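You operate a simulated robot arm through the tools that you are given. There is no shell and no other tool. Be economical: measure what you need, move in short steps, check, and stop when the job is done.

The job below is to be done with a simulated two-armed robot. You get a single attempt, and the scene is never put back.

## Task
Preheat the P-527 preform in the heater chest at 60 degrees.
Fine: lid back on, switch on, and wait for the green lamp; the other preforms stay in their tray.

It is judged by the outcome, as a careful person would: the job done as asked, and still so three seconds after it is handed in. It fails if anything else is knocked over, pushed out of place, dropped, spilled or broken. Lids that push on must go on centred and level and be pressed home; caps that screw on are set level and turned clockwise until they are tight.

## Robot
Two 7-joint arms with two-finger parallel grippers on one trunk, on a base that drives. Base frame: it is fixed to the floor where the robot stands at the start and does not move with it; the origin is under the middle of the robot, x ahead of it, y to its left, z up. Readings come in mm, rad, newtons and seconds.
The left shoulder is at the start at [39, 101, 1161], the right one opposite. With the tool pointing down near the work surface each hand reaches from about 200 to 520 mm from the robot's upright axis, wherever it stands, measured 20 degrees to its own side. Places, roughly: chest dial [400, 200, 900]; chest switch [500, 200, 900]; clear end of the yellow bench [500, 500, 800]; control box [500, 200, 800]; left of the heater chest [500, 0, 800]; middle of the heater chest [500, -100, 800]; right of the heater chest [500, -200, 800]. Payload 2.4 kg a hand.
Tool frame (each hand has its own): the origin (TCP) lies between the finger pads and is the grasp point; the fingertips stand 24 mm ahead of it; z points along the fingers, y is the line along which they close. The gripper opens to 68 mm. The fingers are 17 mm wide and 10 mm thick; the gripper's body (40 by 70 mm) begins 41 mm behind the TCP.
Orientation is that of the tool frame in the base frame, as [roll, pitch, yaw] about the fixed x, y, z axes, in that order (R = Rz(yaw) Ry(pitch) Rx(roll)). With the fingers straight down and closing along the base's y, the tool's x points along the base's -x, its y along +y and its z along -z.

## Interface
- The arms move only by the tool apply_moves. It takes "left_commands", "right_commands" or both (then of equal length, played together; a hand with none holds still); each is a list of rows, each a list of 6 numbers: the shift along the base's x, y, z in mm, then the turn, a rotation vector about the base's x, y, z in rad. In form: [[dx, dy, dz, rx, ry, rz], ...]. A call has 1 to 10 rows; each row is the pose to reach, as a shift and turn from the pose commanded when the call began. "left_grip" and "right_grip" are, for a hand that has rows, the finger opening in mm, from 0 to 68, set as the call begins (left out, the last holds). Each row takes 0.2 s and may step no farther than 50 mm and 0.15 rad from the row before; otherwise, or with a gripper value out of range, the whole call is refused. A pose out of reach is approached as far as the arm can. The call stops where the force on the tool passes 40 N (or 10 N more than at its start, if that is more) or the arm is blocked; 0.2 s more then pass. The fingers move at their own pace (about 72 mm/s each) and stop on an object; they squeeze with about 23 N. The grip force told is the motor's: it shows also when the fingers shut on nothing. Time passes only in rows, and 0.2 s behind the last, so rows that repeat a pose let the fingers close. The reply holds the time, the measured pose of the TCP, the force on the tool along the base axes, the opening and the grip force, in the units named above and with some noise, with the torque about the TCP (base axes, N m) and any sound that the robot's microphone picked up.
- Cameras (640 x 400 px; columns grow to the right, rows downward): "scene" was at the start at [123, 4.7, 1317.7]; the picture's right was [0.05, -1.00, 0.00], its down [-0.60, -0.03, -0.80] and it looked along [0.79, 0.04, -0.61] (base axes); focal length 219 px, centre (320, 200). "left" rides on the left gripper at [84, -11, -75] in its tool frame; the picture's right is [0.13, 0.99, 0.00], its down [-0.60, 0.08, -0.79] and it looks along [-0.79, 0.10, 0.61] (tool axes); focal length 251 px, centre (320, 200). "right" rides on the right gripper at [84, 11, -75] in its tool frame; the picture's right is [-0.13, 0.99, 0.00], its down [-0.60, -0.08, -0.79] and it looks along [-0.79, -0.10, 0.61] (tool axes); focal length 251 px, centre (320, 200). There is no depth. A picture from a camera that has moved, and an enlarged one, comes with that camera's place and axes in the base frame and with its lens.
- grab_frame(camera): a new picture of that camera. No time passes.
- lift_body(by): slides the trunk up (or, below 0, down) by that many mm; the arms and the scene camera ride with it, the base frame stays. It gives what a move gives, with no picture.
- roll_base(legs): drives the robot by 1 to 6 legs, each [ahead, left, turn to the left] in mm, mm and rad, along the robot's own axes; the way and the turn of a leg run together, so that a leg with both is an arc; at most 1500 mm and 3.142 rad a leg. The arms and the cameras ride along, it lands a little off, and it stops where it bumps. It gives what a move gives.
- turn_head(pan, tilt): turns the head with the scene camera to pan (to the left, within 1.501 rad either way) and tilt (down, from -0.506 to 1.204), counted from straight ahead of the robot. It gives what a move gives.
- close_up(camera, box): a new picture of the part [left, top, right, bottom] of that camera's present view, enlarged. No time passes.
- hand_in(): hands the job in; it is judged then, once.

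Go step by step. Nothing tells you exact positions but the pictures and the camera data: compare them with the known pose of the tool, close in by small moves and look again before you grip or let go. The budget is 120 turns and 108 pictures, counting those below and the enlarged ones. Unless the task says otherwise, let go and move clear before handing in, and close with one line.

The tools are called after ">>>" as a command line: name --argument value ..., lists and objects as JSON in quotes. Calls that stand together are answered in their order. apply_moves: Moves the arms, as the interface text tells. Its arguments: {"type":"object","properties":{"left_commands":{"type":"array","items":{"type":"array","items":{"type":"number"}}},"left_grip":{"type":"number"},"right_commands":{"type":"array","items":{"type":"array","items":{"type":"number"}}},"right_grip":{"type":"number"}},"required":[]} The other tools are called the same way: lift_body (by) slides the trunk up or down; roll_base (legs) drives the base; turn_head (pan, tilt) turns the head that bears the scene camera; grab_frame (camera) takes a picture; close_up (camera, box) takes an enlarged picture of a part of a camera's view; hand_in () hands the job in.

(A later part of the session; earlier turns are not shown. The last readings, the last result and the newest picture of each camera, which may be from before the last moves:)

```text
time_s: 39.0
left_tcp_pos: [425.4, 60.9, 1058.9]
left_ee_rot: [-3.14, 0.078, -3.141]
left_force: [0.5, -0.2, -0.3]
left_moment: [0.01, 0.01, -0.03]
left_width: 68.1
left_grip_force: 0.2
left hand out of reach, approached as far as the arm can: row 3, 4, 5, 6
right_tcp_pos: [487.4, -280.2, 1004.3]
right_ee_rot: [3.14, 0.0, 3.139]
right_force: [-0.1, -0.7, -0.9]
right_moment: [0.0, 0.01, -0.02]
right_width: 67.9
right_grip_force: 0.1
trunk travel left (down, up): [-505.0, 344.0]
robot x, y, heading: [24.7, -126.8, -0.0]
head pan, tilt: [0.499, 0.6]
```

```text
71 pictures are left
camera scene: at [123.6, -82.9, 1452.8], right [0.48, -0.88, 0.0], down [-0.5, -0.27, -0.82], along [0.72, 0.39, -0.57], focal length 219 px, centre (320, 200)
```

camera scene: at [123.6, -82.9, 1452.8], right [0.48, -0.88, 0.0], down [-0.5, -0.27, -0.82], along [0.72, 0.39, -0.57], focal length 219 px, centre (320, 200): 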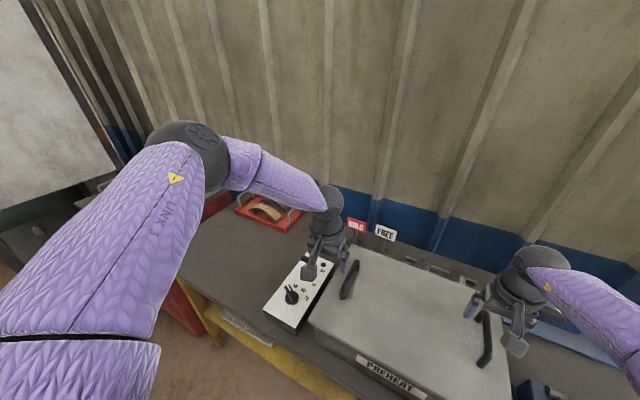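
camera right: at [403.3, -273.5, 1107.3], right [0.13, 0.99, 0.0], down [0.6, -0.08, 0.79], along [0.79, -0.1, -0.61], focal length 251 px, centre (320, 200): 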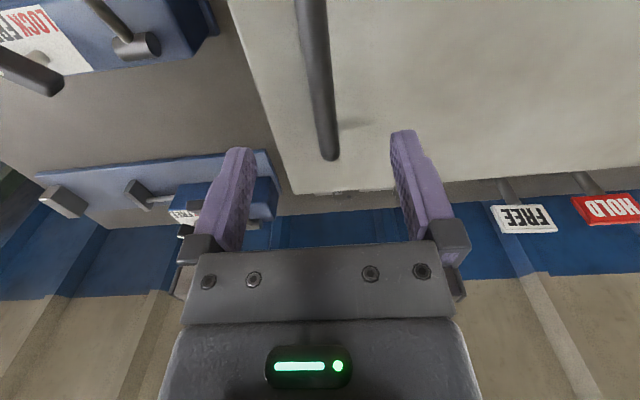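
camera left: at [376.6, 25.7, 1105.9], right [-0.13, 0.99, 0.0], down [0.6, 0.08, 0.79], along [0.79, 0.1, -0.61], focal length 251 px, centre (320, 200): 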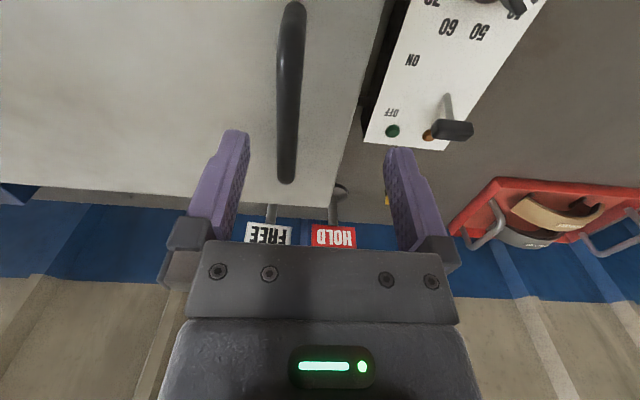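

>>> apply_moves --left_commands '[[-20, -10, 35, 0, 0.04, 0], [-40, -20, 70, 0, 0.078, 0], [-60, -35, 105, 0, 0.078, 0], [-80, -55, 135, 0, 0.078, 0], [-90, -80, 165, 0, 0.078, 0], [-90, -105, 195, 0, 0.078, 0], [-90, -115, 215, 0, 0.078, 0]]'

>>> grab_frame --camera "scene"

>>> turn_head --pan -0.5 --tilt 0.6

>>> grab_frame --camera "scene"

```text
time_s: 40.6
left_tcp_pos: [340.9, -46.2, 1280.2]
left_ee_rot: [-3.141, 0.001, -3.139]
left_force: [-0.7, -0.1, 0.7]
left_moment: [-0.02, 0.0, -0.02]
left_width: 68.1
left_grip_force: 0.0
left hand out of reach, approached as far as the arm can: row 7
right_tcp_pos: [487.0, -281.0, 1005.0]
right_ee_rot: [-3.141, 0.0, 3.137]
right_force: [-0.3, 0.4, 0.2]
right_moment: [0.03, 0.0, 0.0]
right_width: 68.2
right_grip_force: 0.1
trunk travel left (down, up): [-505.0, 344.0]
robot x, y, heading: [27.0, -125.8, -0.001]
head pan, tilt: [0.499, 0.6]
```

```text
70 pictures are left
camera scene: at [122.7, -82.6, 1452.8], right [0.48, -0.88, 0.0], down [-0.5, -0.27, -0.83], along [0.73, 0.39, -0.56], focal length 219 px, centre (320, 200)
```

scene: 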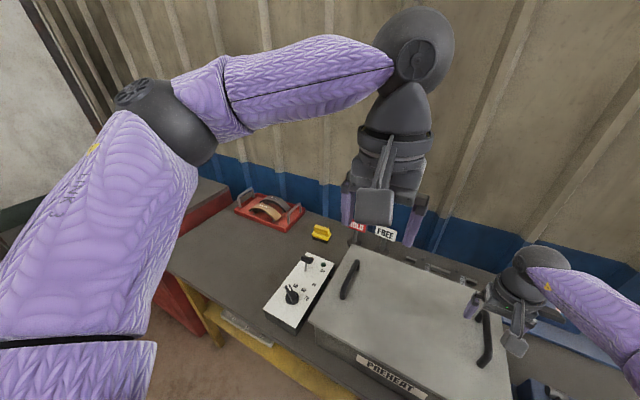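

```text
time_s: 41.8
left_tcp_pos: [341.1, -48.2, 1280.8]
left_ee_rot: [-3.14, 0.002, -3.141]
left_force: [0.1, 0.1, -0.4]
left_moment: [0.03, 0.03, 0.01]
left_width: 67.8
left_grip_force: 0.1
right_tcp_pos: [488.4, -280.4, 1004.3]
right_ee_rot: [3.138, 0.0, 3.138]
right_force: [-0.5, -0.2, -0.4]
right_moment: [-0.02, 0.01, 0.03]
right_width: 68.0
right_grip_force: 0.0
trunk travel left (down, up): [-505.0, 344.0]
robot x, y, heading: [24.7, -124.1, -0.002]
head pan, tilt: [-0.499, 0.6]
```

```text
69 pictures are left
camera scene: at [123.3, -167.5, 1452.8], right [-0.48, -0.88, 0.0], down [-0.5, 0.27, -0.82], along [0.72, -0.4, -0.57], focal length 219 px, centre (320, 200)
```

scene: 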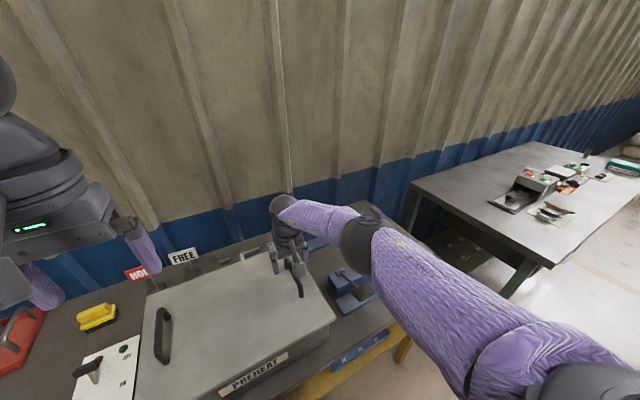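

Left elbow is now lower, like the right's. I'll follow the mirrored path.

>>> apply_moves --left_commands '[[34, 18, -20, 0, 0, 0], [68, 38, -45, 0, 0, 0], [100, 55, -75, 0, 0, 0], [125, 65, -105, 0, 0, 0], [140, 70, -140, 0, 0, 0], [144, 70, -180, 0, 0, 0], [144, 70, -220, 0, 0, 0], [144, 70, -260, 0, 0, 0], [144, 70, -276, 0, 0, 0]]'

```text
time_s: 43.8
left_tcp_pos: [414.7, 64.6, 1060.9]
left_ee_rot: [-3.14, 0.002, -3.141]
left_force: [0.2, 0.8, -0.5]
left_moment: [0.0, 0.0, 0.0]
left_width: 67.9
left_grip_force: 0.0
left hand out of reach, approached as far as the arm can: row 3, 4, 5, 6, 7, 8, 9
right_tcp_pos: [487.9, -280.2, 1004.6]
right_ee_rot: [3.139, -0.001, 3.139]
right_force: [0.4, -0.4, 0.3]
right_moment: [-0.05, -0.01, 0.01]
right_width: 68.0
right_grip_force: 0.1
trunk travel left (down, up): [-505.0, 344.0]
robot x, y, heading: [18.1, -128.4, -0.004]
head pan, tilt: [-0.499, 0.6]
```

The left arm's reach seems limited to ~430 mm from its shoulder, so it reaches furthest with the shoulder level with the hand. I'll lower the trunk (raising the hands to compensate) and try again.

>>> apply_moves --left_commands '[[-20, 10, 45, 0, 0, 0], [-40, 10, 85, 0, 0, 0], [-50, 10, 130, 0, 0, 0], [-50, 10, 170, 0, 0, 0]]' --right_commands '[[-20, 0, 45, 0, 0, 0], [-40, 0, 85, 0, 0, 0], [-60, 0, 130, 0, 0, 0], [-70, 0, 170, 0, 0, 0]]'

>>> lift_body --by -160

>>> apply_moves --left_commands '[[0, 0, 45, 0, 0, 0], [0, 0, 85, 0, 0, 0], [0, 0, 110, 0, 0, 0]]' --right_commands '[[0, 0, 45, 0, 0, 0], [0, 0, 90, 0, 0, 0], [0, 0, 130, 0, 0, 0]]'

>>> lift_body --by -130

```text
refused: row 1 steps farther than a row can; nothing moved
```

```text
time_s: 44.7
left_tcp_pos: [417.7, 60.6, 1004.8]
left_ee_rot: [-3.138, 0.001, 3.141]
left_force: [0.6, -0.2, 0.8]
left_moment: [-0.03, 0.01, 0.02]
left_width: 68.0
left_grip_force: 0.1
right_tcp_pos: [485.3, -281.8, 956.7]
right_ee_rot: [3.141, 0.001, 3.135]
right_force: [-7.5, 0.3, 17.1]
right_moment: [-0.64, 0.25, -0.31]
right_width: 67.6
right_grip_force: 0.0
trunk travel left (down, up): [-451.0, 399.0]
robot x, y, heading: [25.5, -127.8, -0.002]
head pan, tilt: [-0.499, 0.6]
stopped: the force on the tool passed its limit at 92 N (the readings are from after the stop); the commanded pose is now the measured one
```

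```text
time_s: 45.5
left_tcp_pos: [421.6, 60.0, 1116.9]
left_ee_rot: [-3.139, -0.002, 3.141]
left_force: [0.3, 1.0, -0.7]
left_moment: [0.02, 0.05, 0.02]
left_width: 67.8
left_grip_force: 0.0
right_tcp_pos: [482.7, -286.8, 1084.8]
right_ee_rot: [3.141, -0.002, 3.139]
right_force: [-0.5, -0.5, 0.1]
right_moment: [0.0, -0.04, 0.03]
right_width: 67.9
right_grip_force: 0.0
trunk travel left (down, up): [-451.0, 399.0]
robot x, y, heading: [23.4, -126.8, -0.002]
head pan, tilt: [-0.499, 0.6]
```

```text
time_s: 46.8
left_tcp_pos: [419.0, 60.1, 996.3]
left_ee_rot: [-3.136, 0.004, 3.14]
left_force: [-3.9, 0.5, 8.3]
left_moment: [-0.31, 0.04, -0.18]
left_width: 67.9
left_grip_force: 0.0
right_tcp_pos: [486.5, -282.1, 964.2]
right_ee_rot: [3.14, -0.004, 3.137]
right_force: [0.9, -0.1, -0.4]
right_moment: [-0.01, -0.01, 0.01]
right_width: 68.0
right_grip_force: 0.2
trunk travel left (down, up): [-332.0, 518.0]
robot x, y, heading: [23.2, -130.1, -0.003]
head pan, tilt: [-0.499, 0.6]
stopped: the force on the tool passed its limit at 50 N (the readings are from after the stop); the commanded pose is now the measured one
```

A refused row made the trunk lowering touch the lid with the fingertips; I should not chain those. I'll raise the left hand and look for any displacement.

>>> apply_moves --left_commands '[[0, 0, 30, 0, 0, 0], [0, 0, 60, 0, 0, 0]]' --right_commands '[[0, 0, 30, 0, 0, 0], [0, 0, 60, 0, 0, 0]]'

>>> turn_head --pan 0 --tilt 0.9

>>> grab_frame --camera "scene"

```text
time_s: 47.4
left_tcp_pos: [419.6, 57.4, 1055.1]
left_ee_rot: [-3.135, 0.002, 3.14]
left_force: [0.7, 0.0, -0.3]
left_moment: [-0.02, 0.02, -0.03]
left_width: 68.1
left_grip_force: 0.1
right_tcp_pos: [485.7, -282.1, 1023.1]
right_ee_rot: [3.14, -0.006, 3.137]
right_force: [0.6, -0.6, 0.7]
right_moment: [0.01, 0.01, 0.03]
right_width: 67.9
right_grip_force: 0.1
trunk travel left (down, up): [-332.0, 518.0]
robot x, y, heading: [25.2, -127.3, -0.005]
head pan, tilt: [-0.499, 0.6]
```

```text
time_s: 48.3
left_tcp_pos: [419.9, 57.6, 1055.8]
left_ee_rot: [-3.135, 0.001, 3.14]
left_force: [-0.2, -0.3, -0.4]
left_moment: [-0.01, -0.01, 0.01]
left_width: 68.1
left_grip_force: 0.0
right_tcp_pos: [485.2, -282.1, 1023.2]
right_ee_rot: [3.14, -0.005, 3.138]
right_force: [-0.7, -1.1, 0.3]
right_moment: [0.01, 0.0, 0.02]
right_width: 67.9
right_grip_force: 0.0
trunk travel left (down, up): [-332.0, 518.0]
robot x, y, heading: [24.7, -126.1, 0.0]
head pan, tilt: [0.0, 0.901]
```

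```text
68 pictures are left
camera scene: at [144.0, -125.4, 1253.7], right [0.0, -1.0, 0.0], down [-0.78, 0.0, -0.62], along [0.62, 0.0, -0.78], focal length 219 px, centre (320, 200)
```

scene: 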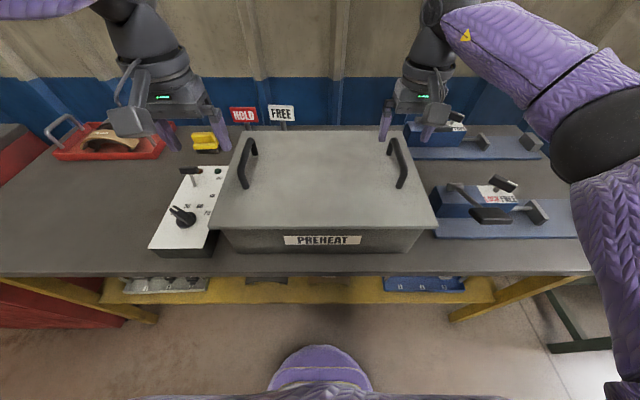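

The lid hasn't moved. Looking down, the base's front nose is around x≈220 while the bench edge is at ≈300, so I can drive 50 mm nearer, which brings the left hand within reach.

>>> roll_base --legs '[[50, -5, 0]]'

```text
time_s: 49.2
left_tcp_pos: [472.7, 52.3, 1054.8]
left_ee_rot: [-3.134, 0.002, 3.139]
left_force: [-0.3, -0.3, 0.1]
left_moment: [-0.01, 0.0, -0.02]
left_width: 67.9
left_grip_force: 0.1
right_tcp_pos: [538.9, -287.5, 1022.3]
right_ee_rot: [3.14, -0.006, 3.139]
right_force: [0.4, -0.8, -0.1]
right_moment: [-0.02, 0.02, -0.02]
right_width: 68.0
right_grip_force: 0.1
trunk travel left (down, up): [-332.0, 518.0]
robot x, y, heading: [75.6, -129.5, -0.007]
head pan, tilt: [0.0, 0.901]
```

>>> apply_moves --left_commands '[[4, -10, -10, 0, 0, 0], [8, -22, -25, 0, 0, 0], [12, -31, -40, 0, 0, 0], [12, -31, -45, 0, 0, 0]]' --right_commands '[[-20, 0, 0, 0, 0, 0], [-40, 2, 0, 0, 0, 0], [-54, 2, 0, 0, 0, 0], [-54, 2, -12, 0, 0, 0]]'

>>> grab_frame --camera "left"

>>> grab_frame --camera "right"

```text
time_s: 50.2
left_tcp_pos: [486.1, 21.9, 1012.2]
left_ee_rot: [-3.134, 0.002, 3.14]
left_force: [-0.1, -0.3, 0.1]
left_moment: [-0.02, 0.01, 0.02]
left_width: 67.9
left_grip_force: 0.0
right_tcp_pos: [484.6, -282.3, 1011.6]
right_ee_rot: [3.139, -0.004, 3.138]
right_force: [-0.1, 0.8, 0.6]
right_moment: [-0.02, 0.02, 0.04]
right_width: 68.3
right_grip_force: 0.0
trunk travel left (down, up): [-332.0, 518.0]
robot x, y, heading: [78.1, -131.6, -0.0]
head pan, tilt: [0.0, 0.901]
```

```text
67 pictures are left
camera left: at [400.6, 10.9, 1086.2], right [-0.13, 0.99, -0.01], down [0.6, 0.08, 0.79], along [0.79, 0.1, -0.61], focal length 251 px, centre (320, 200)
```

left: 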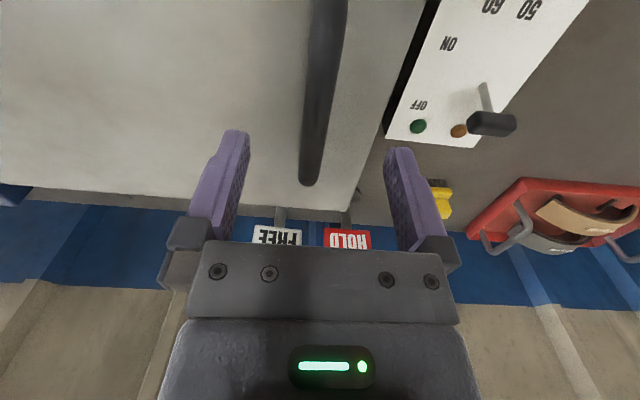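

```text
66 pictures are left
camera right: at [400.5, -273.7, 1086.1], right [0.13, 0.99, 0.0], down [0.61, -0.08, 0.79], along [0.78, -0.1, -0.61], focal length 251 px, centre (320, 200)
```

right: 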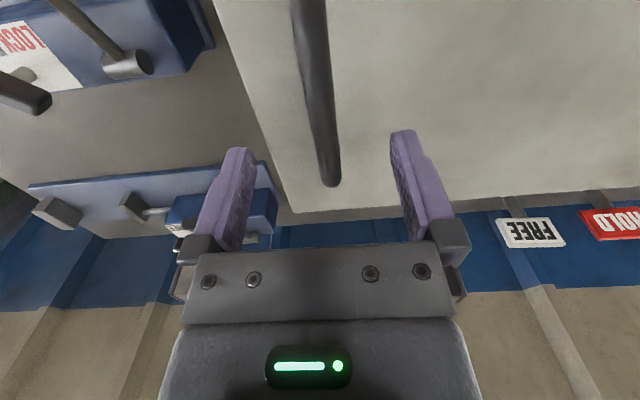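

Both hands straddle their handles. I'll lower to bar height.

>>> apply_moves --left_commands '[[0, -1, -20, 0, 0, 0], [0, -1, -38, 0, 0, 0], [0, -1, -45, 0, 0, 0]]' --right_commands '[[0, -2, -20, 0, 0, 0], [0, -2, -38, 0, 0, 0], [0, -2, -45, 0, 0, 0]]'

```text
time_s: 51.0
left_tcp_pos: [484.7, 19.0, 964.7]
left_ee_rot: [-3.134, 0.002, 3.139]
left_force: [-0.2, 0.3, -0.1]
left_moment: [-0.01, -0.01, -0.01]
left_width: 67.8
left_grip_force: 0.0
right_tcp_pos: [484.3, -287.9, 966.1]
right_ee_rot: [3.14, -0.003, 3.138]
right_force: [-0.2, 0.4, -0.3]
right_moment: [-0.02, 0.0, 0.0]
right_width: 68.1
right_grip_force: 0.0
trunk travel left (down, up): [-332.0, 518.0]
robot x, y, heading: [78.4, -129.6, -0.003]
head pan, tilt: [0.0, 0.901]
```

>>> apply_moves --left_commands '[[0, 0, 0, 0, 0, 0], [0, 0, 0, 0, 0, 0], [0, 0, 0, 0, 0, 0]]' --right_commands '[[0, 0, 0, 0, 0, 0], [0, 0, 0, 0, 0, 0], [0, 0, 0, 0, 0, 0]]' --left_grip 0 --right_grip 0

```text
time_s: 51.9
left_tcp_pos: [484.2, 16.2, 965.3]
left_ee_rot: [-3.128, 0.002, 3.138]
left_force: [-0.6, -1.8, 0.2]
left_moment: [-0.01, -0.43, 0.1]
left_width: 13.5
left_grip_force: 23.0
right_tcp_pos: [484.5, -283.6, 965.9]
right_ee_rot: [3.131, -0.004, -3.135]
right_force: [1.7, 1.8, -0.5]
right_moment: [-0.05, 0.14, -0.19]
right_width: 13.7
right_grip_force: 22.7
trunk travel left (down, up): [-332.0, 518.0]
robot x, y, heading: [80.6, -132.4, 0.002]
head pan, tilt: [0.0, 0.901]
stopped in row 3 (left hand): the force on the tool passed its limit at 43 N (the readings are from after the stop); the commanded pose is now the measured one
```

Both handles are gripped (13.6 mm bars). Lifting gently.

>>> apply_moves --left_commands '[[0, 0, 5, 0, 0, 0], [0, 0, 12, 0, 0, 0], [0, 0, 20, 0, 0, 0], [0, 0, 30, 0, 0, 0]]' --right_commands '[[0, 0, 5, 0, 0, 0], [0, 0, 12, 0, 0, 0], [0, 0, 20, 0, 0, 0], [0, 0, 30, 0, 0, 0]]'

>>> grab_frame --camera "scene"

```text
time_s: 52.9
left_tcp_pos: [483.5, 16.2, 994.1]
left_ee_rot: [-3.126, 0.003, 3.135]
left_force: [1.0, -13.4, -4.0]
left_moment: [0.06, 0.13, 0.14]
left_width: 13.4
left_grip_force: 23.5
right_tcp_pos: [484.0, -283.3, 997.4]
right_ee_rot: [3.129, -0.004, -3.138]
right_force: [0.1, 13.4, -5.2]
right_moment: [-0.14, -0.22, -0.16]
right_width: 13.6
right_grip_force: 22.9
trunk travel left (down, up): [-332.0, 518.0]
robot x, y, heading: [76.4, -131.6, -0.001]
head pan, tilt: [0.0, 0.901]
```

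```text
65 pictures are left
camera scene: at [196.6, -130.6, 1253.6], right [0.0, -1.0, 0.0], down [-0.78, 0.0, -0.62], along [0.62, 0.0, -0.78], focal length 219 px, centre (320, 200)
```

scene: 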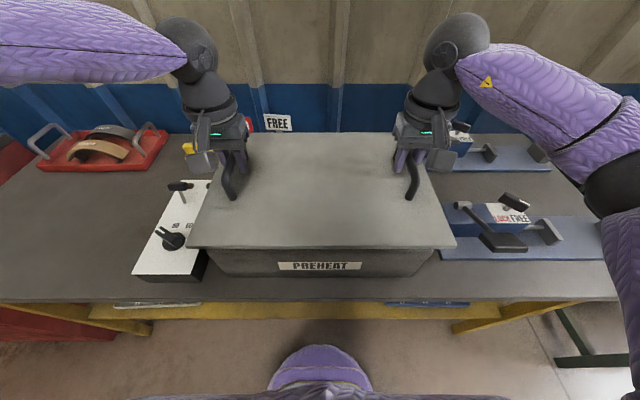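

The lid is light and level. I'll relax the slight side squeeze, lift with the trunk, and look inside the chest.

>>> apply_moves --left_commands '[[0, -1.5, 1.5, 0, 0, 0], [0, -1.5, 1.5, 0, 0, 0]]' --right_commands '[[0, 1.5, -1.5, 0, 0, 0], [0, 1.5, -1.5, 0, 0, 0]]'

>>> lift_body --by 100

>>> grab_frame --camera "scene"

```text
time_s: 53.5
left_tcp_pos: [484.9, 17.3, 997.0]
left_ee_rot: [-3.127, 0.002, 3.135]
left_force: [-0.1, -2.3, -5.9]
left_moment: [0.09, -0.15, 0.11]
left_width: 13.6
left_grip_force: 23.2
right_tcp_pos: [485.0, -283.2, 994.4]
right_ee_rot: [3.131, -0.005, -3.138]
right_force: [0.2, 2.5, -3.4]
right_moment: [-0.01, 0.1, -0.07]
right_width: 13.8
right_grip_force: 23.3
trunk travel left (down, up): [-332.0, 518.0]
robot x, y, heading: [76.8, -131.6, -0.003]
head pan, tilt: [0.0, 0.901]
```

```text
time_s: 54.9
left_tcp_pos: [484.2, 15.4, 1095.8]
left_ee_rot: [-3.13, 0.002, 3.137]
left_force: [-0.4, 0.9, -4.0]
left_moment: [0.0, -0.18, 0.06]
left_width: 13.9
left_grip_force: 23.1
right_tcp_pos: [484.8, -283.5, 1096.3]
right_ee_rot: [3.134, -0.007, 3.141]
right_force: [-0.1, -1.2, -3.7]
right_moment: [-0.01, 0.12, -0.03]
right_width: 13.5
right_grip_force: 22.5
trunk travel left (down, up): [-433.0, 417.0]
robot x, y, heading: [77.0, -130.2, 0.003]
head pan, tilt: [0.0, 0.901]
stopped: the force on the tool passed its limit at 41 N (the readings are from after the stop); the commanded pose is now the measured one
```

```text
64 pictures are left
camera scene: at [181.6, -130.6, 1355.4], right [0.0, -1.0, 0.0], down [-0.78, 0.0, -0.62], along [0.62, 0.0, -0.78], focal length 219 px, centre (320, 200)
```

scene: 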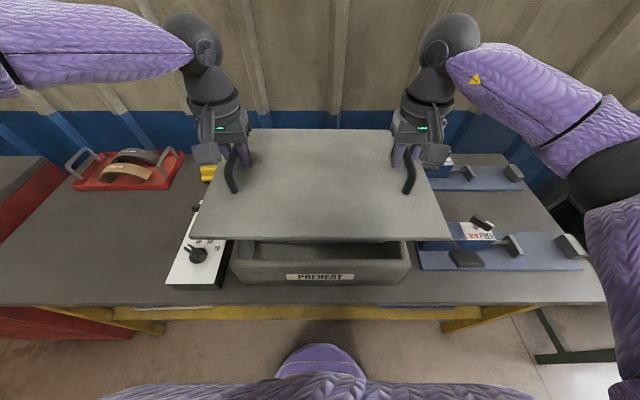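

The lid is clear and level. Driving left to the clear end.

>>> roll_base --legs '[[0, 615, 0]]'

>>> grab_frame --camera "scene"

```text
time_s: 58.2
left_tcp_pos: [486.6, 618.3, 1098.2]
left_ee_rot: [-3.132, 0.0, 3.137]
left_force: [-0.5, 8.1, -5.4]
left_moment: [-0.08, -0.02, 0.04]
left_width: 13.4
left_grip_force: 23.0
right_tcp_pos: [486.2, 318.6, 1096.6]
right_ee_rot: [3.133, -0.005, -3.141]
right_force: [-0.1, -7.4, -4.1]
right_moment: [0.05, 0.01, -0.05]
right_width: 13.6
right_grip_force: 22.6
trunk travel left (down, up): [-433.0, 417.0]
robot x, y, heading: [81.0, 472.2, -0.0]
head pan, tilt: [0.0, 0.901]
```

```text
63 pictures are left
camera scene: at [183.0, 471.8, 1355.4], right [0.0, -1.0, 0.0], down [-0.78, 0.0, -0.62], along [0.62, 0.0, -0.78], focal length 219 px, centre (320, 200)
```

scene: 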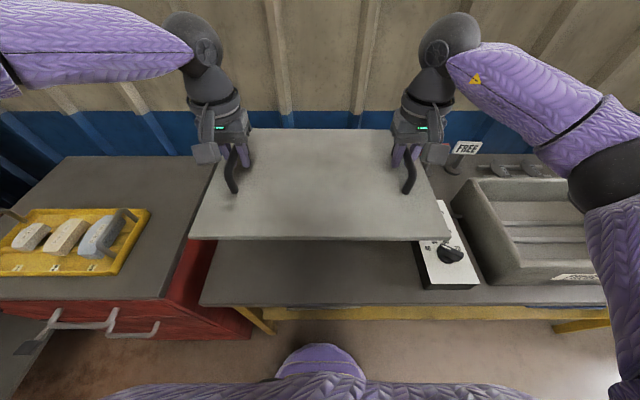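

The lid is over the clear area. Before lowering I'll check where the left elbow is relative to the cabinet and yellow tray.

>>> turn_head --pan 1.0 --tilt 0.6

>>> grab_frame --camera "scene"

```text
time_s: 59.5
left_tcp_pos: [485.7, 618.1, 1098.4]
left_ee_rot: [-3.13, 0.001, 3.136]
left_force: [-0.5, 0.8, -5.2]
left_moment: [0.0, 0.05, 0.1]
left_width: 13.7
left_grip_force: 23.6
right_tcp_pos: [485.7, 318.6, 1096.5]
right_ee_rot: [3.134, -0.003, 3.14]
right_force: [0.2, 0.3, -3.9]
right_moment: [0.02, -0.08, 0.01]
right_width: 13.6
right_grip_force: 23.4
trunk travel left (down, up): [-433.0, 417.0]
robot x, y, heading: [78.8, 467.4, 0.001]
head pan, tilt: [1.0, 0.6]
```

```text
62 pictures are left
camera scene: at [155.6, 545.8, 1380.1], right [0.84, -0.54, 0.0], down [-0.31, -0.47, -0.82], along [0.45, 0.69, -0.57], focal length 219 px, centre (320, 200)
```

scene: 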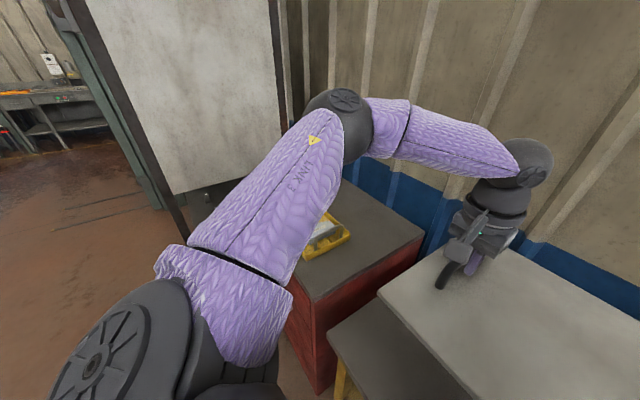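

The elbow is well above the tray (~350 mm), so lowering ~190 mm is safe. Lowering the trunk.

>>> lift_body --by -185

>>> turn_head --pan 0 --tilt 0.9

>>> grab_frame --camera "scene"

```text
time_s: 61.6
left_tcp_pos: [485.5, 617.9, 912.6]
left_ee_rot: [-3.131, 0.004, 3.137]
left_force: [-0.2, 1.4, -4.4]
left_moment: [0.04, -0.06, 0.04]
left_width: 13.8
left_grip_force: 22.5
right_tcp_pos: [485.6, 317.4, 911.5]
right_ee_rot: [3.134, -0.005, 3.141]
right_force: [-0.7, -1.3, -3.9]
right_moment: [0.0, 0.05, -0.05]
right_width: 13.8
right_grip_force: 23.3
trunk travel left (down, up): [-248.0, 602.0]
robot x, y, heading: [77.0, 466.0, -0.001]
head pan, tilt: [1.0, 0.6]
```

```text
time_s: 62.8
left_tcp_pos: [486.2, 617.2, 912.1]
left_ee_rot: [-3.131, 0.002, 3.137]
left_force: [0.2, 1.5, -4.1]
left_moment: [-0.02, -0.13, 0.05]
left_width: 13.8
left_grip_force: 23.2
right_tcp_pos: [486.2, 318.8, 911.6]
right_ee_rot: [3.134, -0.002, -3.142]
right_force: [-0.4, -0.8, -4.0]
right_moment: [-0.02, 0.11, -0.05]
right_width: 13.8
right_grip_force: 23.1
trunk travel left (down, up): [-248.0, 602.0]
robot x, y, heading: [80.2, 470.7, 0.0]
head pan, tilt: [0.0, 0.901]
```

```text
61 pictures are left
camera scene: at [215.8, 471.3, 1168.5], right [0.0, -1.0, 0.0], down [-0.78, 0.0, -0.62], along [0.62, 0.0, -0.78], focal length 219 px, centre (320, 200)
```

scene: 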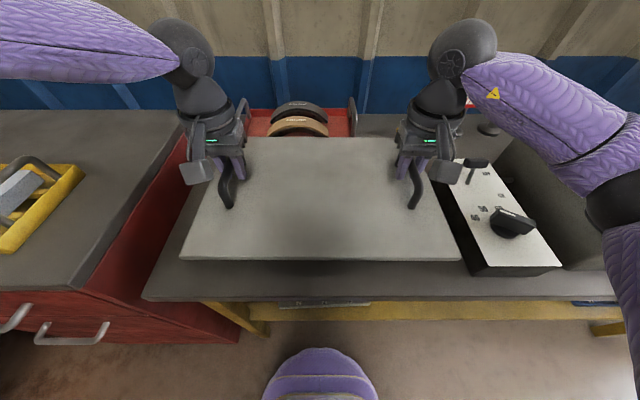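

Clear all round. Lowering slowly with the arms until it touches.

>>> apply_moves --left_commands '[[-8, 0, -8, 0, 0, 0], [-8, 0, -16, 0, 0, 0], [-8, 0, -24, 0, 0, 0], [-8, 0, -32, 0, 0, 0], [-8, 0, -37, 0, 0, 0], [-8, 0, -42, 0, 0, 0], [-8, 0, -47, 0, 0, 0], [-8, 0, -52, 0, 0, 0]]' --right_commands '[[-8, 0, -8, 0, 0, 0], [-8, 0, -16, 0, 0, 0], [-8, 0, -24, 0, 0, 0], [-8, 0, -32, 0, 0, 0], [-8, 0, -37, 0, 0, 0], [-8, 0, -42, 0, 0, 0], [-8, 0, -47, 0, 0, 0], [-8, 0, -52, 0, 0, 0]]'

```text
time_s: 64.6
left_tcp_pos: [477.4, 617.0, 860.7]
left_ee_rot: [-3.133, 0.0, 3.137]
left_force: [-0.7, 25.8, -4.8]
left_moment: [-0.19, 0.19, 0.02]
left_width: 13.9
left_grip_force: 23.6
right_tcp_pos: [477.7, 317.7, 859.3]
right_ee_rot: [3.136, -0.004, 3.139]
right_force: [0.1, -26.2, -4.9]
right_moment: [0.19, -0.26, -0.06]
right_width: 13.9
right_grip_force: 23.1
trunk travel left (down, up): [-248.0, 602.0]
robot x, y, heading: [81.3, 471.2, -0.001]
head pan, tilt: [0.0, 0.901]
```

>>> apply_moves --left_commands '[[0, 2, 0, 0, 0, 0], [0, 3, -3, 0, 0, 0], [0, 3, -7, 0, 0, 0], [0, 3, -11, 0, 0, 0], [0, 3, -15, 0, 0, 0], [0, 3, -19, 0, 0, 0], [0, 3, -23, 0, 0, 0]]' --right_commands '[[0, -2, 0, 0, 0, 0], [0, -3, -3, 0, 0, 0], [0, -3, -7, 0, 0, 0], [0, -3, -11, 0, 0, 0], [0, -3, -15, 0, 0, 0], [0, -3, -19, 0, 0, 0], [0, -3, -23, 0, 0, 0]]'

```text
time_s: 65.6
left_tcp_pos: [477.3, 619.1, 851.3]
left_ee_rot: [-3.123, 0.004, 3.132]
left_force: [-0.4, -3.3, -4.6]
left_moment: [0.06, -0.01, 0.23]
left_width: 13.7
left_grip_force: 22.7
right_tcp_pos: [477.4, 317.9, 851.0]
right_ee_rot: [3.129, -0.002, -3.137]
right_force: [-1.1, 3.8, -4.6]
right_moment: [-0.04, -0.04, -0.13]
right_width: 13.7
right_grip_force: 23.0
trunk travel left (down, up): [-248.0, 602.0]
robot x, y, heading: [78.2, 473.2, -0.006]
head pan, tilt: [0.0, 0.901]
stopped in row 4 (left hand): the force on the tool passed its limit at 43 N (the readings are from after the stop); the commanded pose is now the measured one
```

>>> apply_moves --left_commands '[[0, 0, -2, 0, 0, 0], [0, 0, -4, 0, 0, 0], [0, 0, -6, 0, 0, 0], [0, 0, -8, 0, 0, 0]]' --right_commands '[[0, 0, -2, 0, 0, 0], [0, 0, -4, 0, 0, 0], [0, 0, -6, 0, 0, 0], [0, 0, -8, 0, 0, 0]]'

>>> grab_frame --camera "scene"

```text
time_s: 66.6
left_tcp_pos: [476.9, 619.9, 845.8]
left_ee_rot: [-3.125, 0.009, 3.134]
left_force: [4.3, 0.3, 11.0]
left_moment: [-0.01, 0.58, 0.21]
left_width: 13.6
left_grip_force: 23.1
right_tcp_pos: [477.7, 319.9, 843.9]
right_ee_rot: [3.128, 0.0, -3.136]
right_force: [3.2, 6.5, 18.5]
right_moment: [-0.08, 0.02, -0.12]
right_width: 13.9
right_grip_force: 22.0
trunk travel left (down, up): [-248.0, 602.0]
robot x, y, heading: [78.6, 465.5, 0.005]
head pan, tilt: [0.0, 0.901]
```

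```text
60 pictures are left
camera scene: at [214.4, 472.4, 1169.2], right [0.0, -1.0, 0.0], down [-0.78, 0.0, -0.62], along [0.62, 0.0, -0.78], focal length 219 px, centre (320, 200)
```

scene: 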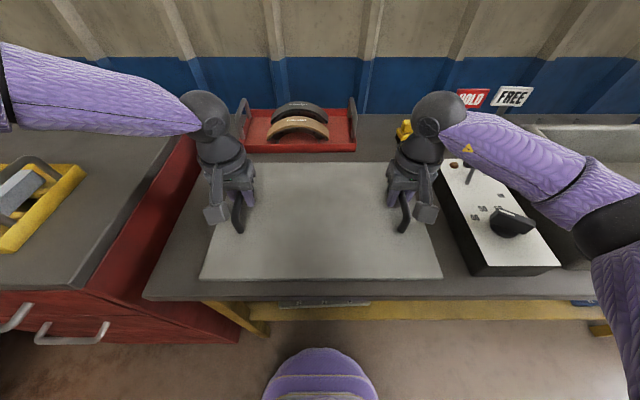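

The lid rests on the bench. Releasing and lifting straight up.

>>> apply_moves --left_commands '[[0, 0, 2, 0, 0, 0], [0, 0, 2, 0, 0, 0], [0, 0, 2, 0, 0, 0]]' --right_commands '[[0, 0, 2, 0, 0, 0], [0, 0, 2, 0, 0, 0], [0, 0, 2, 0, 0, 0]]' --left_grip 68 --right_grip 68

>>> apply_moves --left_commands '[[0, 0, 20, 0, 0, 0], [0, 0, 50, 0, 0, 0], [0, 0, 90, 0, 0, 0], [0, 0, 120, 0, 0, 0]]' --right_commands '[[0, 0, 20, 0, 0, 0], [0, 0, 50, 0, 0, 0], [0, 0, 90, 0, 0, 0], [0, 0, 120, 0, 0, 0]]'

```text
time_s: 67.4
left_tcp_pos: [477.5, 618.8, 845.3]
left_ee_rot: [-3.124, 0.005, 3.133]
left_force: [-0.4, -0.4, 0.0]
left_moment: [-0.03, 0.0, -0.01]
left_width: 68.1
left_grip_force: 0.1
right_tcp_pos: [478.3, 317.5, 846.4]
right_ee_rot: [3.128, -0.005, -3.137]
right_force: [1.0, 0.2, -0.1]
right_moment: [-0.01, -0.01, -0.02]
right_width: 68.4
right_grip_force: 0.0
trunk travel left (down, up): [-248.0, 602.0]
robot x, y, heading: [84.0, 470.8, -0.003]
head pan, tilt: [0.0, 0.901]
```

```text
time_s: 68.4
left_tcp_pos: [474.3, 619.6, 965.6]
left_ee_rot: [-3.124, 0.006, 3.133]
left_force: [-0.3, -0.1, 0.1]
left_moment: [0.03, -0.03, -0.02]
left_width: 67.9
left_grip_force: 0.1
right_tcp_pos: [476.9, 315.9, 964.5]
right_ee_rot: [3.127, -0.003, -3.137]
right_force: [-0.2, -0.3, 0.5]
right_moment: [0.03, 0.0, 0.01]
right_width: 68.0
right_grip_force: 0.0
trunk travel left (down, up): [-248.0, 602.0]
robot x, y, heading: [79.4, 470.6, -0.004]
head pan, tilt: [0.0, 0.901]
```

Lid is parked. Now I'll raise the trunk and drive so the left hand is near the P-527 block.

>>> lift_body --by 110

>>> roll_base --legs '[[-45, 360, 0]]'

>>> turn_head --pan 0.3 --tilt 0.85

>>> grab_frame --camera "scene"

>>> grab_frame --camera "left"

```text
time_s: 69.8
left_tcp_pos: [476.4, 618.5, 1076.2]
left_ee_rot: [-3.125, 0.006, 3.134]
left_force: [0.7, 0.2, -0.3]
left_moment: [-0.02, -0.02, 0.01]
left_width: 67.9
left_grip_force: 0.1
right_tcp_pos: [478.1, 317.9, 1075.5]
right_ee_rot: [3.127, -0.003, -3.136]
right_force: [-1.0, 0.1, 0.0]
right_moment: [0.0, 0.01, 0.01]
right_width: 68.1
right_grip_force: 0.0
trunk travel left (down, up): [-358.0, 492.0]
robot x, y, heading: [80.2, 467.9, -0.005]
head pan, tilt: [0.0, 0.901]
```

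```text
time_s: 72.1
left_tcp_pos: [434.0, 973.8, 1076.3]
left_ee_rot: [-3.124, 0.008, 3.127]
left_force: [0.3, 0.4, 0.6]
left_moment: [-0.01, 0.02, -0.01]
left_width: 67.8
left_grip_force: 0.0
right_tcp_pos: [432.4, 673.8, 1075.3]
right_ee_rot: [3.128, -0.002, -3.139]
right_force: [-0.9, -0.3, 0.0]
right_moment: [-0.02, -0.01, 0.02]
right_width: 68.0
right_grip_force: 0.0
trunk travel left (down, up): [-358.0, 492.0]
robot x, y, heading: [35.6, 826.9, -0.012]
head pan, tilt: [0.0, 0.901]
```

```text
time_s: 72.9
left_tcp_pos: [435.7, 974.7, 1076.7]
left_ee_rot: [-3.125, 0.005, 3.127]
left_force: [0.3, 0.3, 0.2]
left_moment: [-0.02, -0.02, 0.03]
left_width: 68.2
left_grip_force: 0.0
right_tcp_pos: [433.0, 674.6, 1075.7]
right_ee_rot: [3.127, -0.001, -3.14]
right_force: [-0.1, 0.2, 0.3]
right_moment: [0.02, 0.0, -0.04]
right_width: 68.1
right_grip_force: 0.1
trunk travel left (down, up): [-358.0, 492.0]
robot x, y, heading: [36.5, 828.3, -0.011]
head pan, tilt: [0.3, 0.85]
```

```text
59 pictures are left
camera scene: at [149.1, 851.4, 1283.8], right [0.29, -0.96, 0.0], down [-0.72, -0.22, -0.66], along [0.63, 0.19, -0.75], focal length 219 px, centre (320, 200)
```

scene: 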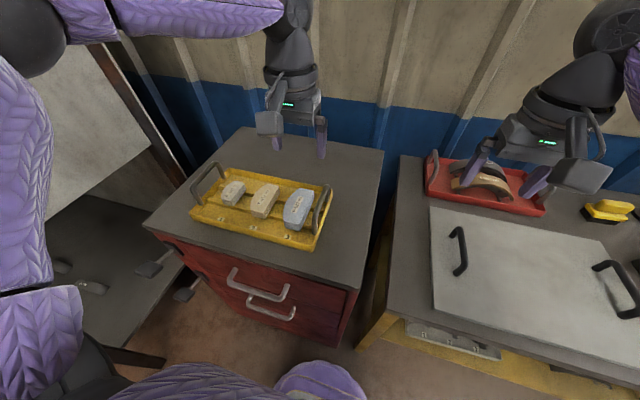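

```text
58 pictures are left
camera left: at [349.9, 965.3, 1150.9], right [-0.12, 0.99, -0.02], down [0.6, 0.08, 0.79], along [0.79, 0.08, -0.61], focal length 251 px, centre (320, 200)
```

left: 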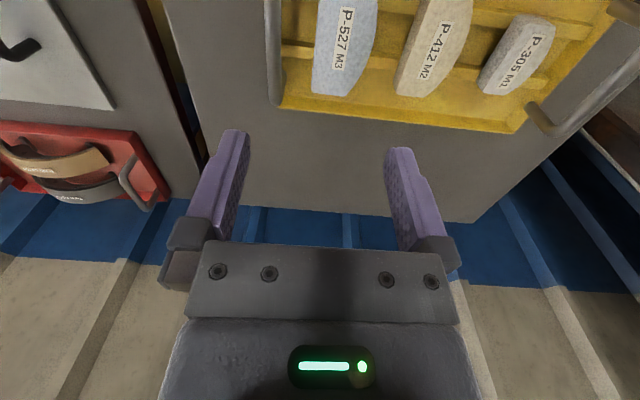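

>>> close_up --camera "scene" --box '[185, 155, 345, 255]'

>>> close_up --camera "left" --box '[250, 0, 570, 140]'

```text
4.00 times, centred on (265, 205) of scene
camera zoom: at [149.1, 851.4, 1283.8], right [0.29, -0.96, 0.0], down [-0.72, -0.22, -0.66], along [0.63, 0.19, -0.75], focal length 874 px, centre (540, 180)
```

zoom: 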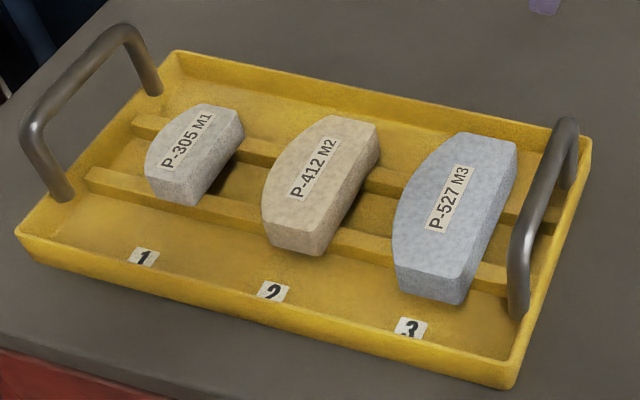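

```text
2.00 times, centred on (410, 70) of left
camera zoom: at [349.9, 965.3, 1150.9], right [-0.12, 0.99, -0.02], down [0.6, 0.08, 0.79], along [0.79, 0.08, -0.61], focal length 503 px, centre (140, 460)
```

zoom: 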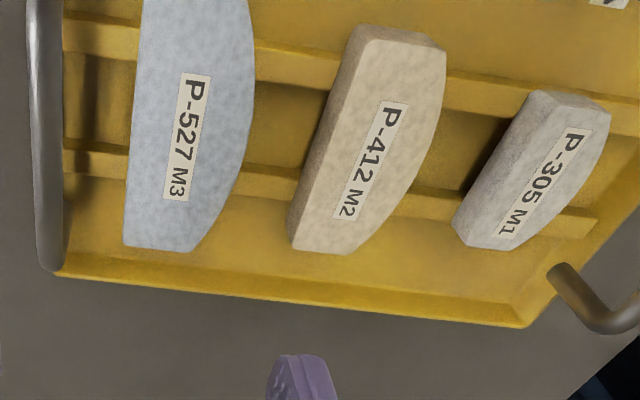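

Block top ≈ z 914, straight edge y≈965, bulge y≈1013, x 387–484; tray handle bar at y≈936. I'll go above [431, 990] with opening 62 and check.

>>> apply_moves --left_commands '[[-2, 8, -35, 0, 0, 0], [-4, 15, -70, 0, 0, 0], [-4, 15, -105, 0, 0, 0], [-4, 15, -127, 0, 0, 0]]' --left_grip 62

>>> grab_frame --camera "left"

>>> close_up --camera "scene" --box '[185, 105, 345, 255]'

```text
time_s: 73.9
left_tcp_pos: [430.6, 988.3, 950.7]
left_ee_rot: [-3.124, 0.004, 3.128]
left_force: [0.0, 0.1, 0.2]
left_moment: [0.01, 0.01, 0.03]
left_width: 61.9
left_grip_force: 0.2
right_tcp_pos: [433.2, 673.7, 1076.1]
right_ee_rot: [3.126, -0.002, -3.141]
right_force: [-0.3, 0.4, 0.1]
right_moment: [0.01, -0.02, -0.02]
right_width: 68.0
right_grip_force: 0.1
trunk travel left (down, up): [-358.0, 492.0]
robot x, y, heading: [34.9, 830.7, -0.013]
head pan, tilt: [0.3, 0.85]
```

```text
55 pictures are left
camera left: at [345.3, 980.4, 1025.7], right [-0.12, 0.99, -0.02], down [0.6, 0.08, 0.79], along [0.79, 0.08, -0.61], focal length 251 px, centre (320, 200)
```

left: 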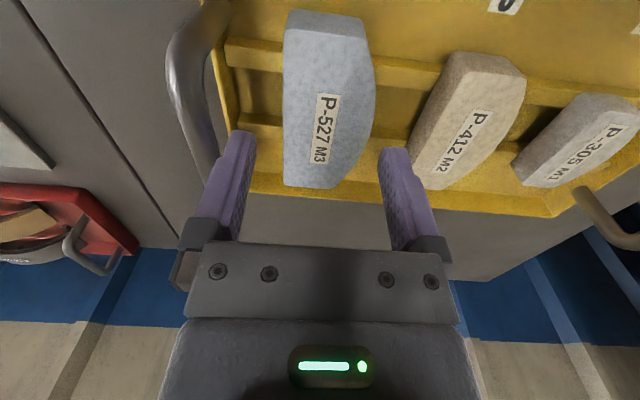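

```text
2.67 times, centred on (265, 180) of scene
camera zoom: at [149.2, 851.5, 1283.8], right [0.29, -0.96, 0.0], down [-0.72, -0.22, -0.66], along [0.63, 0.19, -0.75], focal length 583 px, centre (467, 253)
```

zoom: 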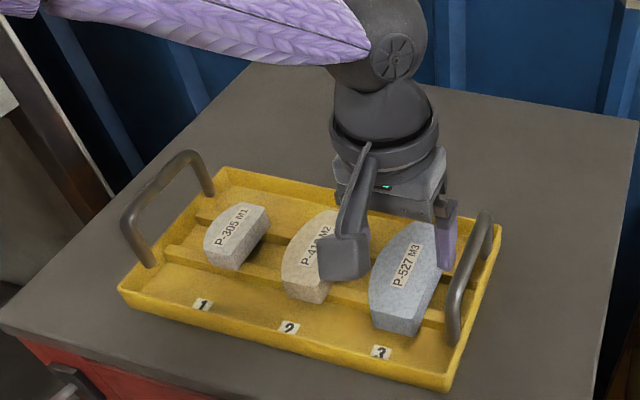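

Alignment good: block y 969–1012. I'll narrow to 57 mm for side clearance and descend.

>>> apply_moves --left_commands '[[1, 2, 0, 0, 0, 0], [1, 2, -12, 0, 0, 0], [1, 2, -24, 0, 0, 0], [1, 2, -34, 0, 0, 0], [1, 2, -41, 0, 0, 0]]' --left_grip 57

>>> grab_frame --camera "left"

```text
time_s: 75.1
left_tcp_pos: [432.1, 991.9, 909.6]
left_ee_rot: [-3.124, 0.005, 3.126]
left_force: [0.3, -0.4, 0.5]
left_moment: [-0.01, -0.02, 0.0]
left_width: 57.1
left_grip_force: 0.2
right_tcp_pos: [433.0, 673.3, 1076.2]
right_ee_rot: [3.129, -0.004, -3.14]
right_force: [0.0, 0.3, 0.1]
right_moment: [0.0, 0.04, 0.02]
right_width: 67.8
right_grip_force: 0.0
trunk travel left (down, up): [-358.0, 492.0]
robot x, y, heading: [34.5, 829.3, -0.007]
head pan, tilt: [0.3, 0.85]
```

```text
53 pictures are left
camera left: at [347.2, 982.6, 983.6], right [-0.12, 0.99, -0.02], down [0.6, 0.08, 0.79], along [0.79, 0.08, -0.61], focal length 251 px, centre (320, 200)
```

left: 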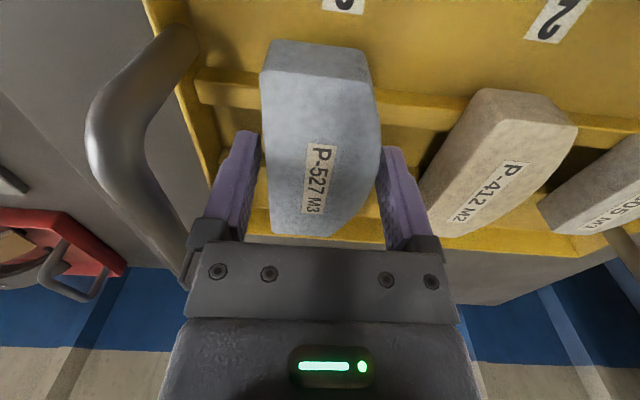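

Fingers straddle the block. Closing.

>>> apply_moves --left_commands '[[0, 0, -3, 0, 0, 0], [0, 0, -3, 0, 0, 0], [0, 0, -3, 0, 0, 0]]' --left_grip 0

```text
time_s: 75.9
left_tcp_pos: [431.2, 991.5, 907.1]
left_ee_rot: [-3.123, 0.007, 3.129]
left_force: [3.5, 0.0, 18.1]
left_moment: [0.36, -0.24, 0.11]
left_width: 51.6
left_grip_force: 23.5
right_tcp_pos: [432.8, 674.3, 1076.1]
right_ee_rot: [3.13, -0.003, -3.14]
right_force: [0.3, -0.1, -0.2]
right_moment: [0.04, -0.03, -0.02]
right_width: 68.0
right_grip_force: 0.0
trunk travel left (down, up): [-358.0, 492.0]
robot x, y, heading: [34.7, 825.7, -0.011]
head pan, tilt: [0.3, 0.85]
```

Gripped (51.6 mm). Lifting straight up.

>>> apply_moves --left_commands '[[0, 0, 10, 0, 0, 0], [0, 0, 30, 0, 0, 0], [0, 0, 60, 0, 0, 0], [0, 0, 100, 0, 0, 0], [0, 0, 140, 0, 0, 0]]'

>>> grab_frame --camera "left"

>>> close_up --camera "scene" --box '[185, 105, 345, 255]'

```text
time_s: 77.1
left_tcp_pos: [431.0, 990.7, 1046.8]
left_ee_rot: [-3.125, 0.005, 3.128]
left_force: [1.2, -0.4, -0.6]
left_moment: [0.0, -0.02, -0.01]
left_width: 51.7
left_grip_force: 22.9
right_tcp_pos: [433.3, 673.2, 1076.1]
right_ee_rot: [3.129, -0.002, -3.141]
right_force: [-1.1, -0.8, 0.7]
right_moment: [0.0, 0.0, 0.0]
right_width: 68.2
right_grip_force: 0.1
trunk travel left (down, up): [-358.0, 492.0]
robot x, y, heading: [34.1, 830.0, -0.012]
head pan, tilt: [0.3, 0.85]
```

```text
52 pictures are left
camera left: at [346.2, 982.2, 1121.3], right [-0.12, 0.99, -0.02], down [0.6, 0.08, 0.79], along [0.79, 0.08, -0.61], focal length 251 px, centre (320, 200)
```

left: 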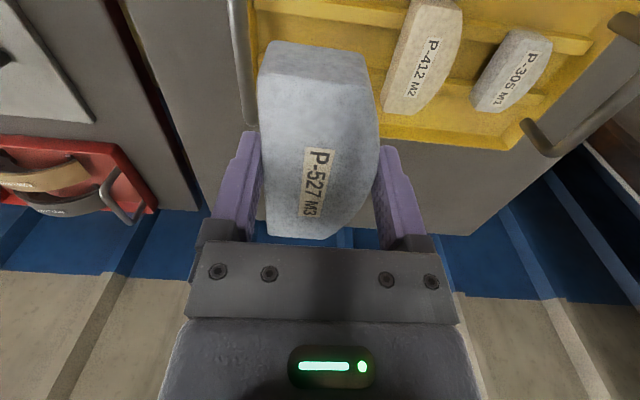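

```text
2.67 times, centred on (265, 180) of scene
camera zoom: at [149.0, 851.4, 1283.8], right [0.29, -0.96, 0.0], down [-0.72, -0.22, -0.66], along [0.63, 0.19, -0.75], focal length 583 px, centre (467, 253)
```

zoom: 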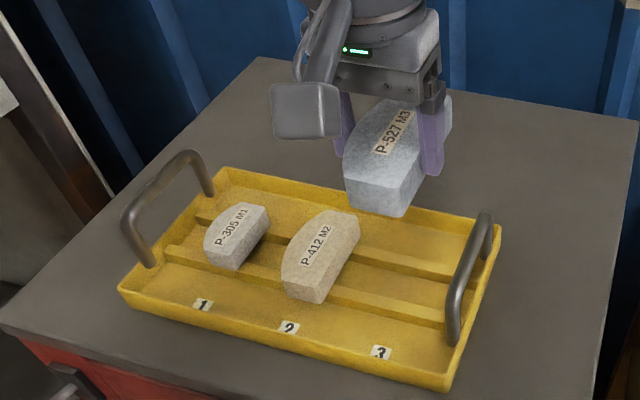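

The P-527 is held; the other two preforms are untouched. Driving to the chest.

>>> roll_base --legs '[[0, -1090, 0.01], [45, 0, 0]]'

>>> turn_head --pan 0.2 --tilt 0.85

>>> grab_frame --camera "scene"

>>> grab_frame --camera "left"

```text
time_s: 83.4
left_tcp_pos: [478.9, -124.6, 1046.1]
left_ee_rot: [-3.124, 0.004, -3.131]
left_force: [-1.0, 0.1, -2.1]
left_moment: [0.0, 0.0, 0.01]
left_width: 51.7
left_grip_force: 22.3
right_tcp_pos: [488.8, -440.8, 1074.3]
right_ee_rot: [3.127, -0.003, -3.115]
right_force: [-0.7, 0.5, -0.2]
right_moment: [-0.01, 0.03, 0.0]
right_width: 67.9
right_grip_force: 0.1
trunk travel left (down, up): [-358.0, 492.0]
robot x, y, heading: [87.5, -295.1, 0.012]
head pan, tilt: [0.3, 0.85]
```

```text
time_s: 84.0
left_tcp_pos: [478.4, -123.4, 1045.3]
left_ee_rot: [-3.125, 0.004, -3.13]
left_force: [-0.2, -0.8, -0.6]
left_moment: [-0.02, 0.03, -0.03]
left_width: 51.6
left_grip_force: 23.0
right_tcp_pos: [488.8, -440.1, 1076.8]
right_ee_rot: [3.127, -0.002, -3.116]
right_force: [-0.7, 0.4, -0.6]
right_moment: [-0.03, 0.01, -0.01]
right_width: 68.0
right_grip_force: 0.0
trunk travel left (down, up): [-358.0, 492.0]
robot x, y, heading: [85.9, -293.4, 0.018]
head pan, tilt: [0.201, 0.85]
```

```text
50 pictures are left
camera scene: at [201.6, -277.1, 1283.8], right [0.22, -0.98, 0.0], down [-0.73, -0.16, -0.66], along [0.64, 0.14, -0.75], focal length 219 px, centre (320, 200)
```

scene: 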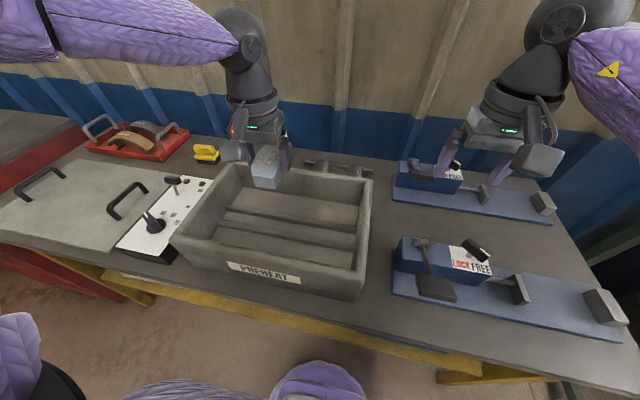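

```text
49 pictures are left
camera left: at [393.6, -134.2, 1120.7], right [-0.14, 0.99, -0.02], down [0.6, 0.1, 0.79], along [0.79, 0.1, -0.61], focal length 251 px, centre (320, 200)
```

left: 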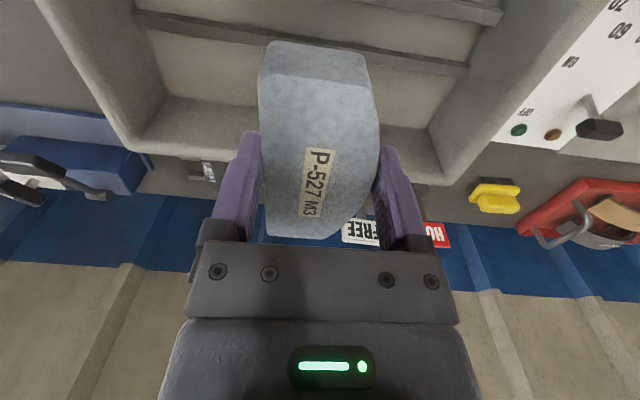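

Over the open chest. I'll check the ribs inside to lay the block properly.

>>> close_up --camera "scene" --box '[165, 120, 385, 310]'

```text
2.11 times, centred on (275, 215) of scene
camera zoom: at [201.6, -277.1, 1283.8], right [0.22, -0.98, 0.0], down [-0.73, -0.16, -0.66], along [0.64, 0.14, -0.75], focal length 460 px, centre (415, 168)
```

zoom: 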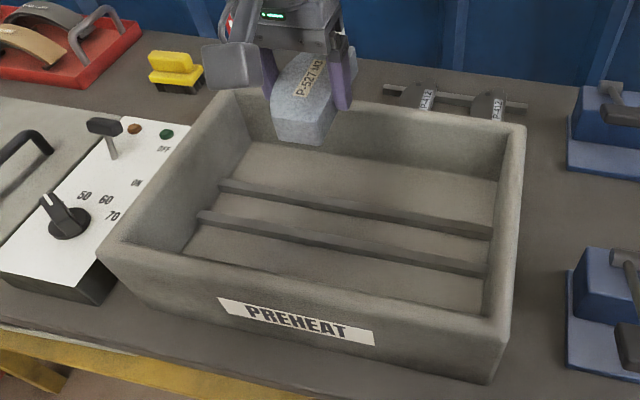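

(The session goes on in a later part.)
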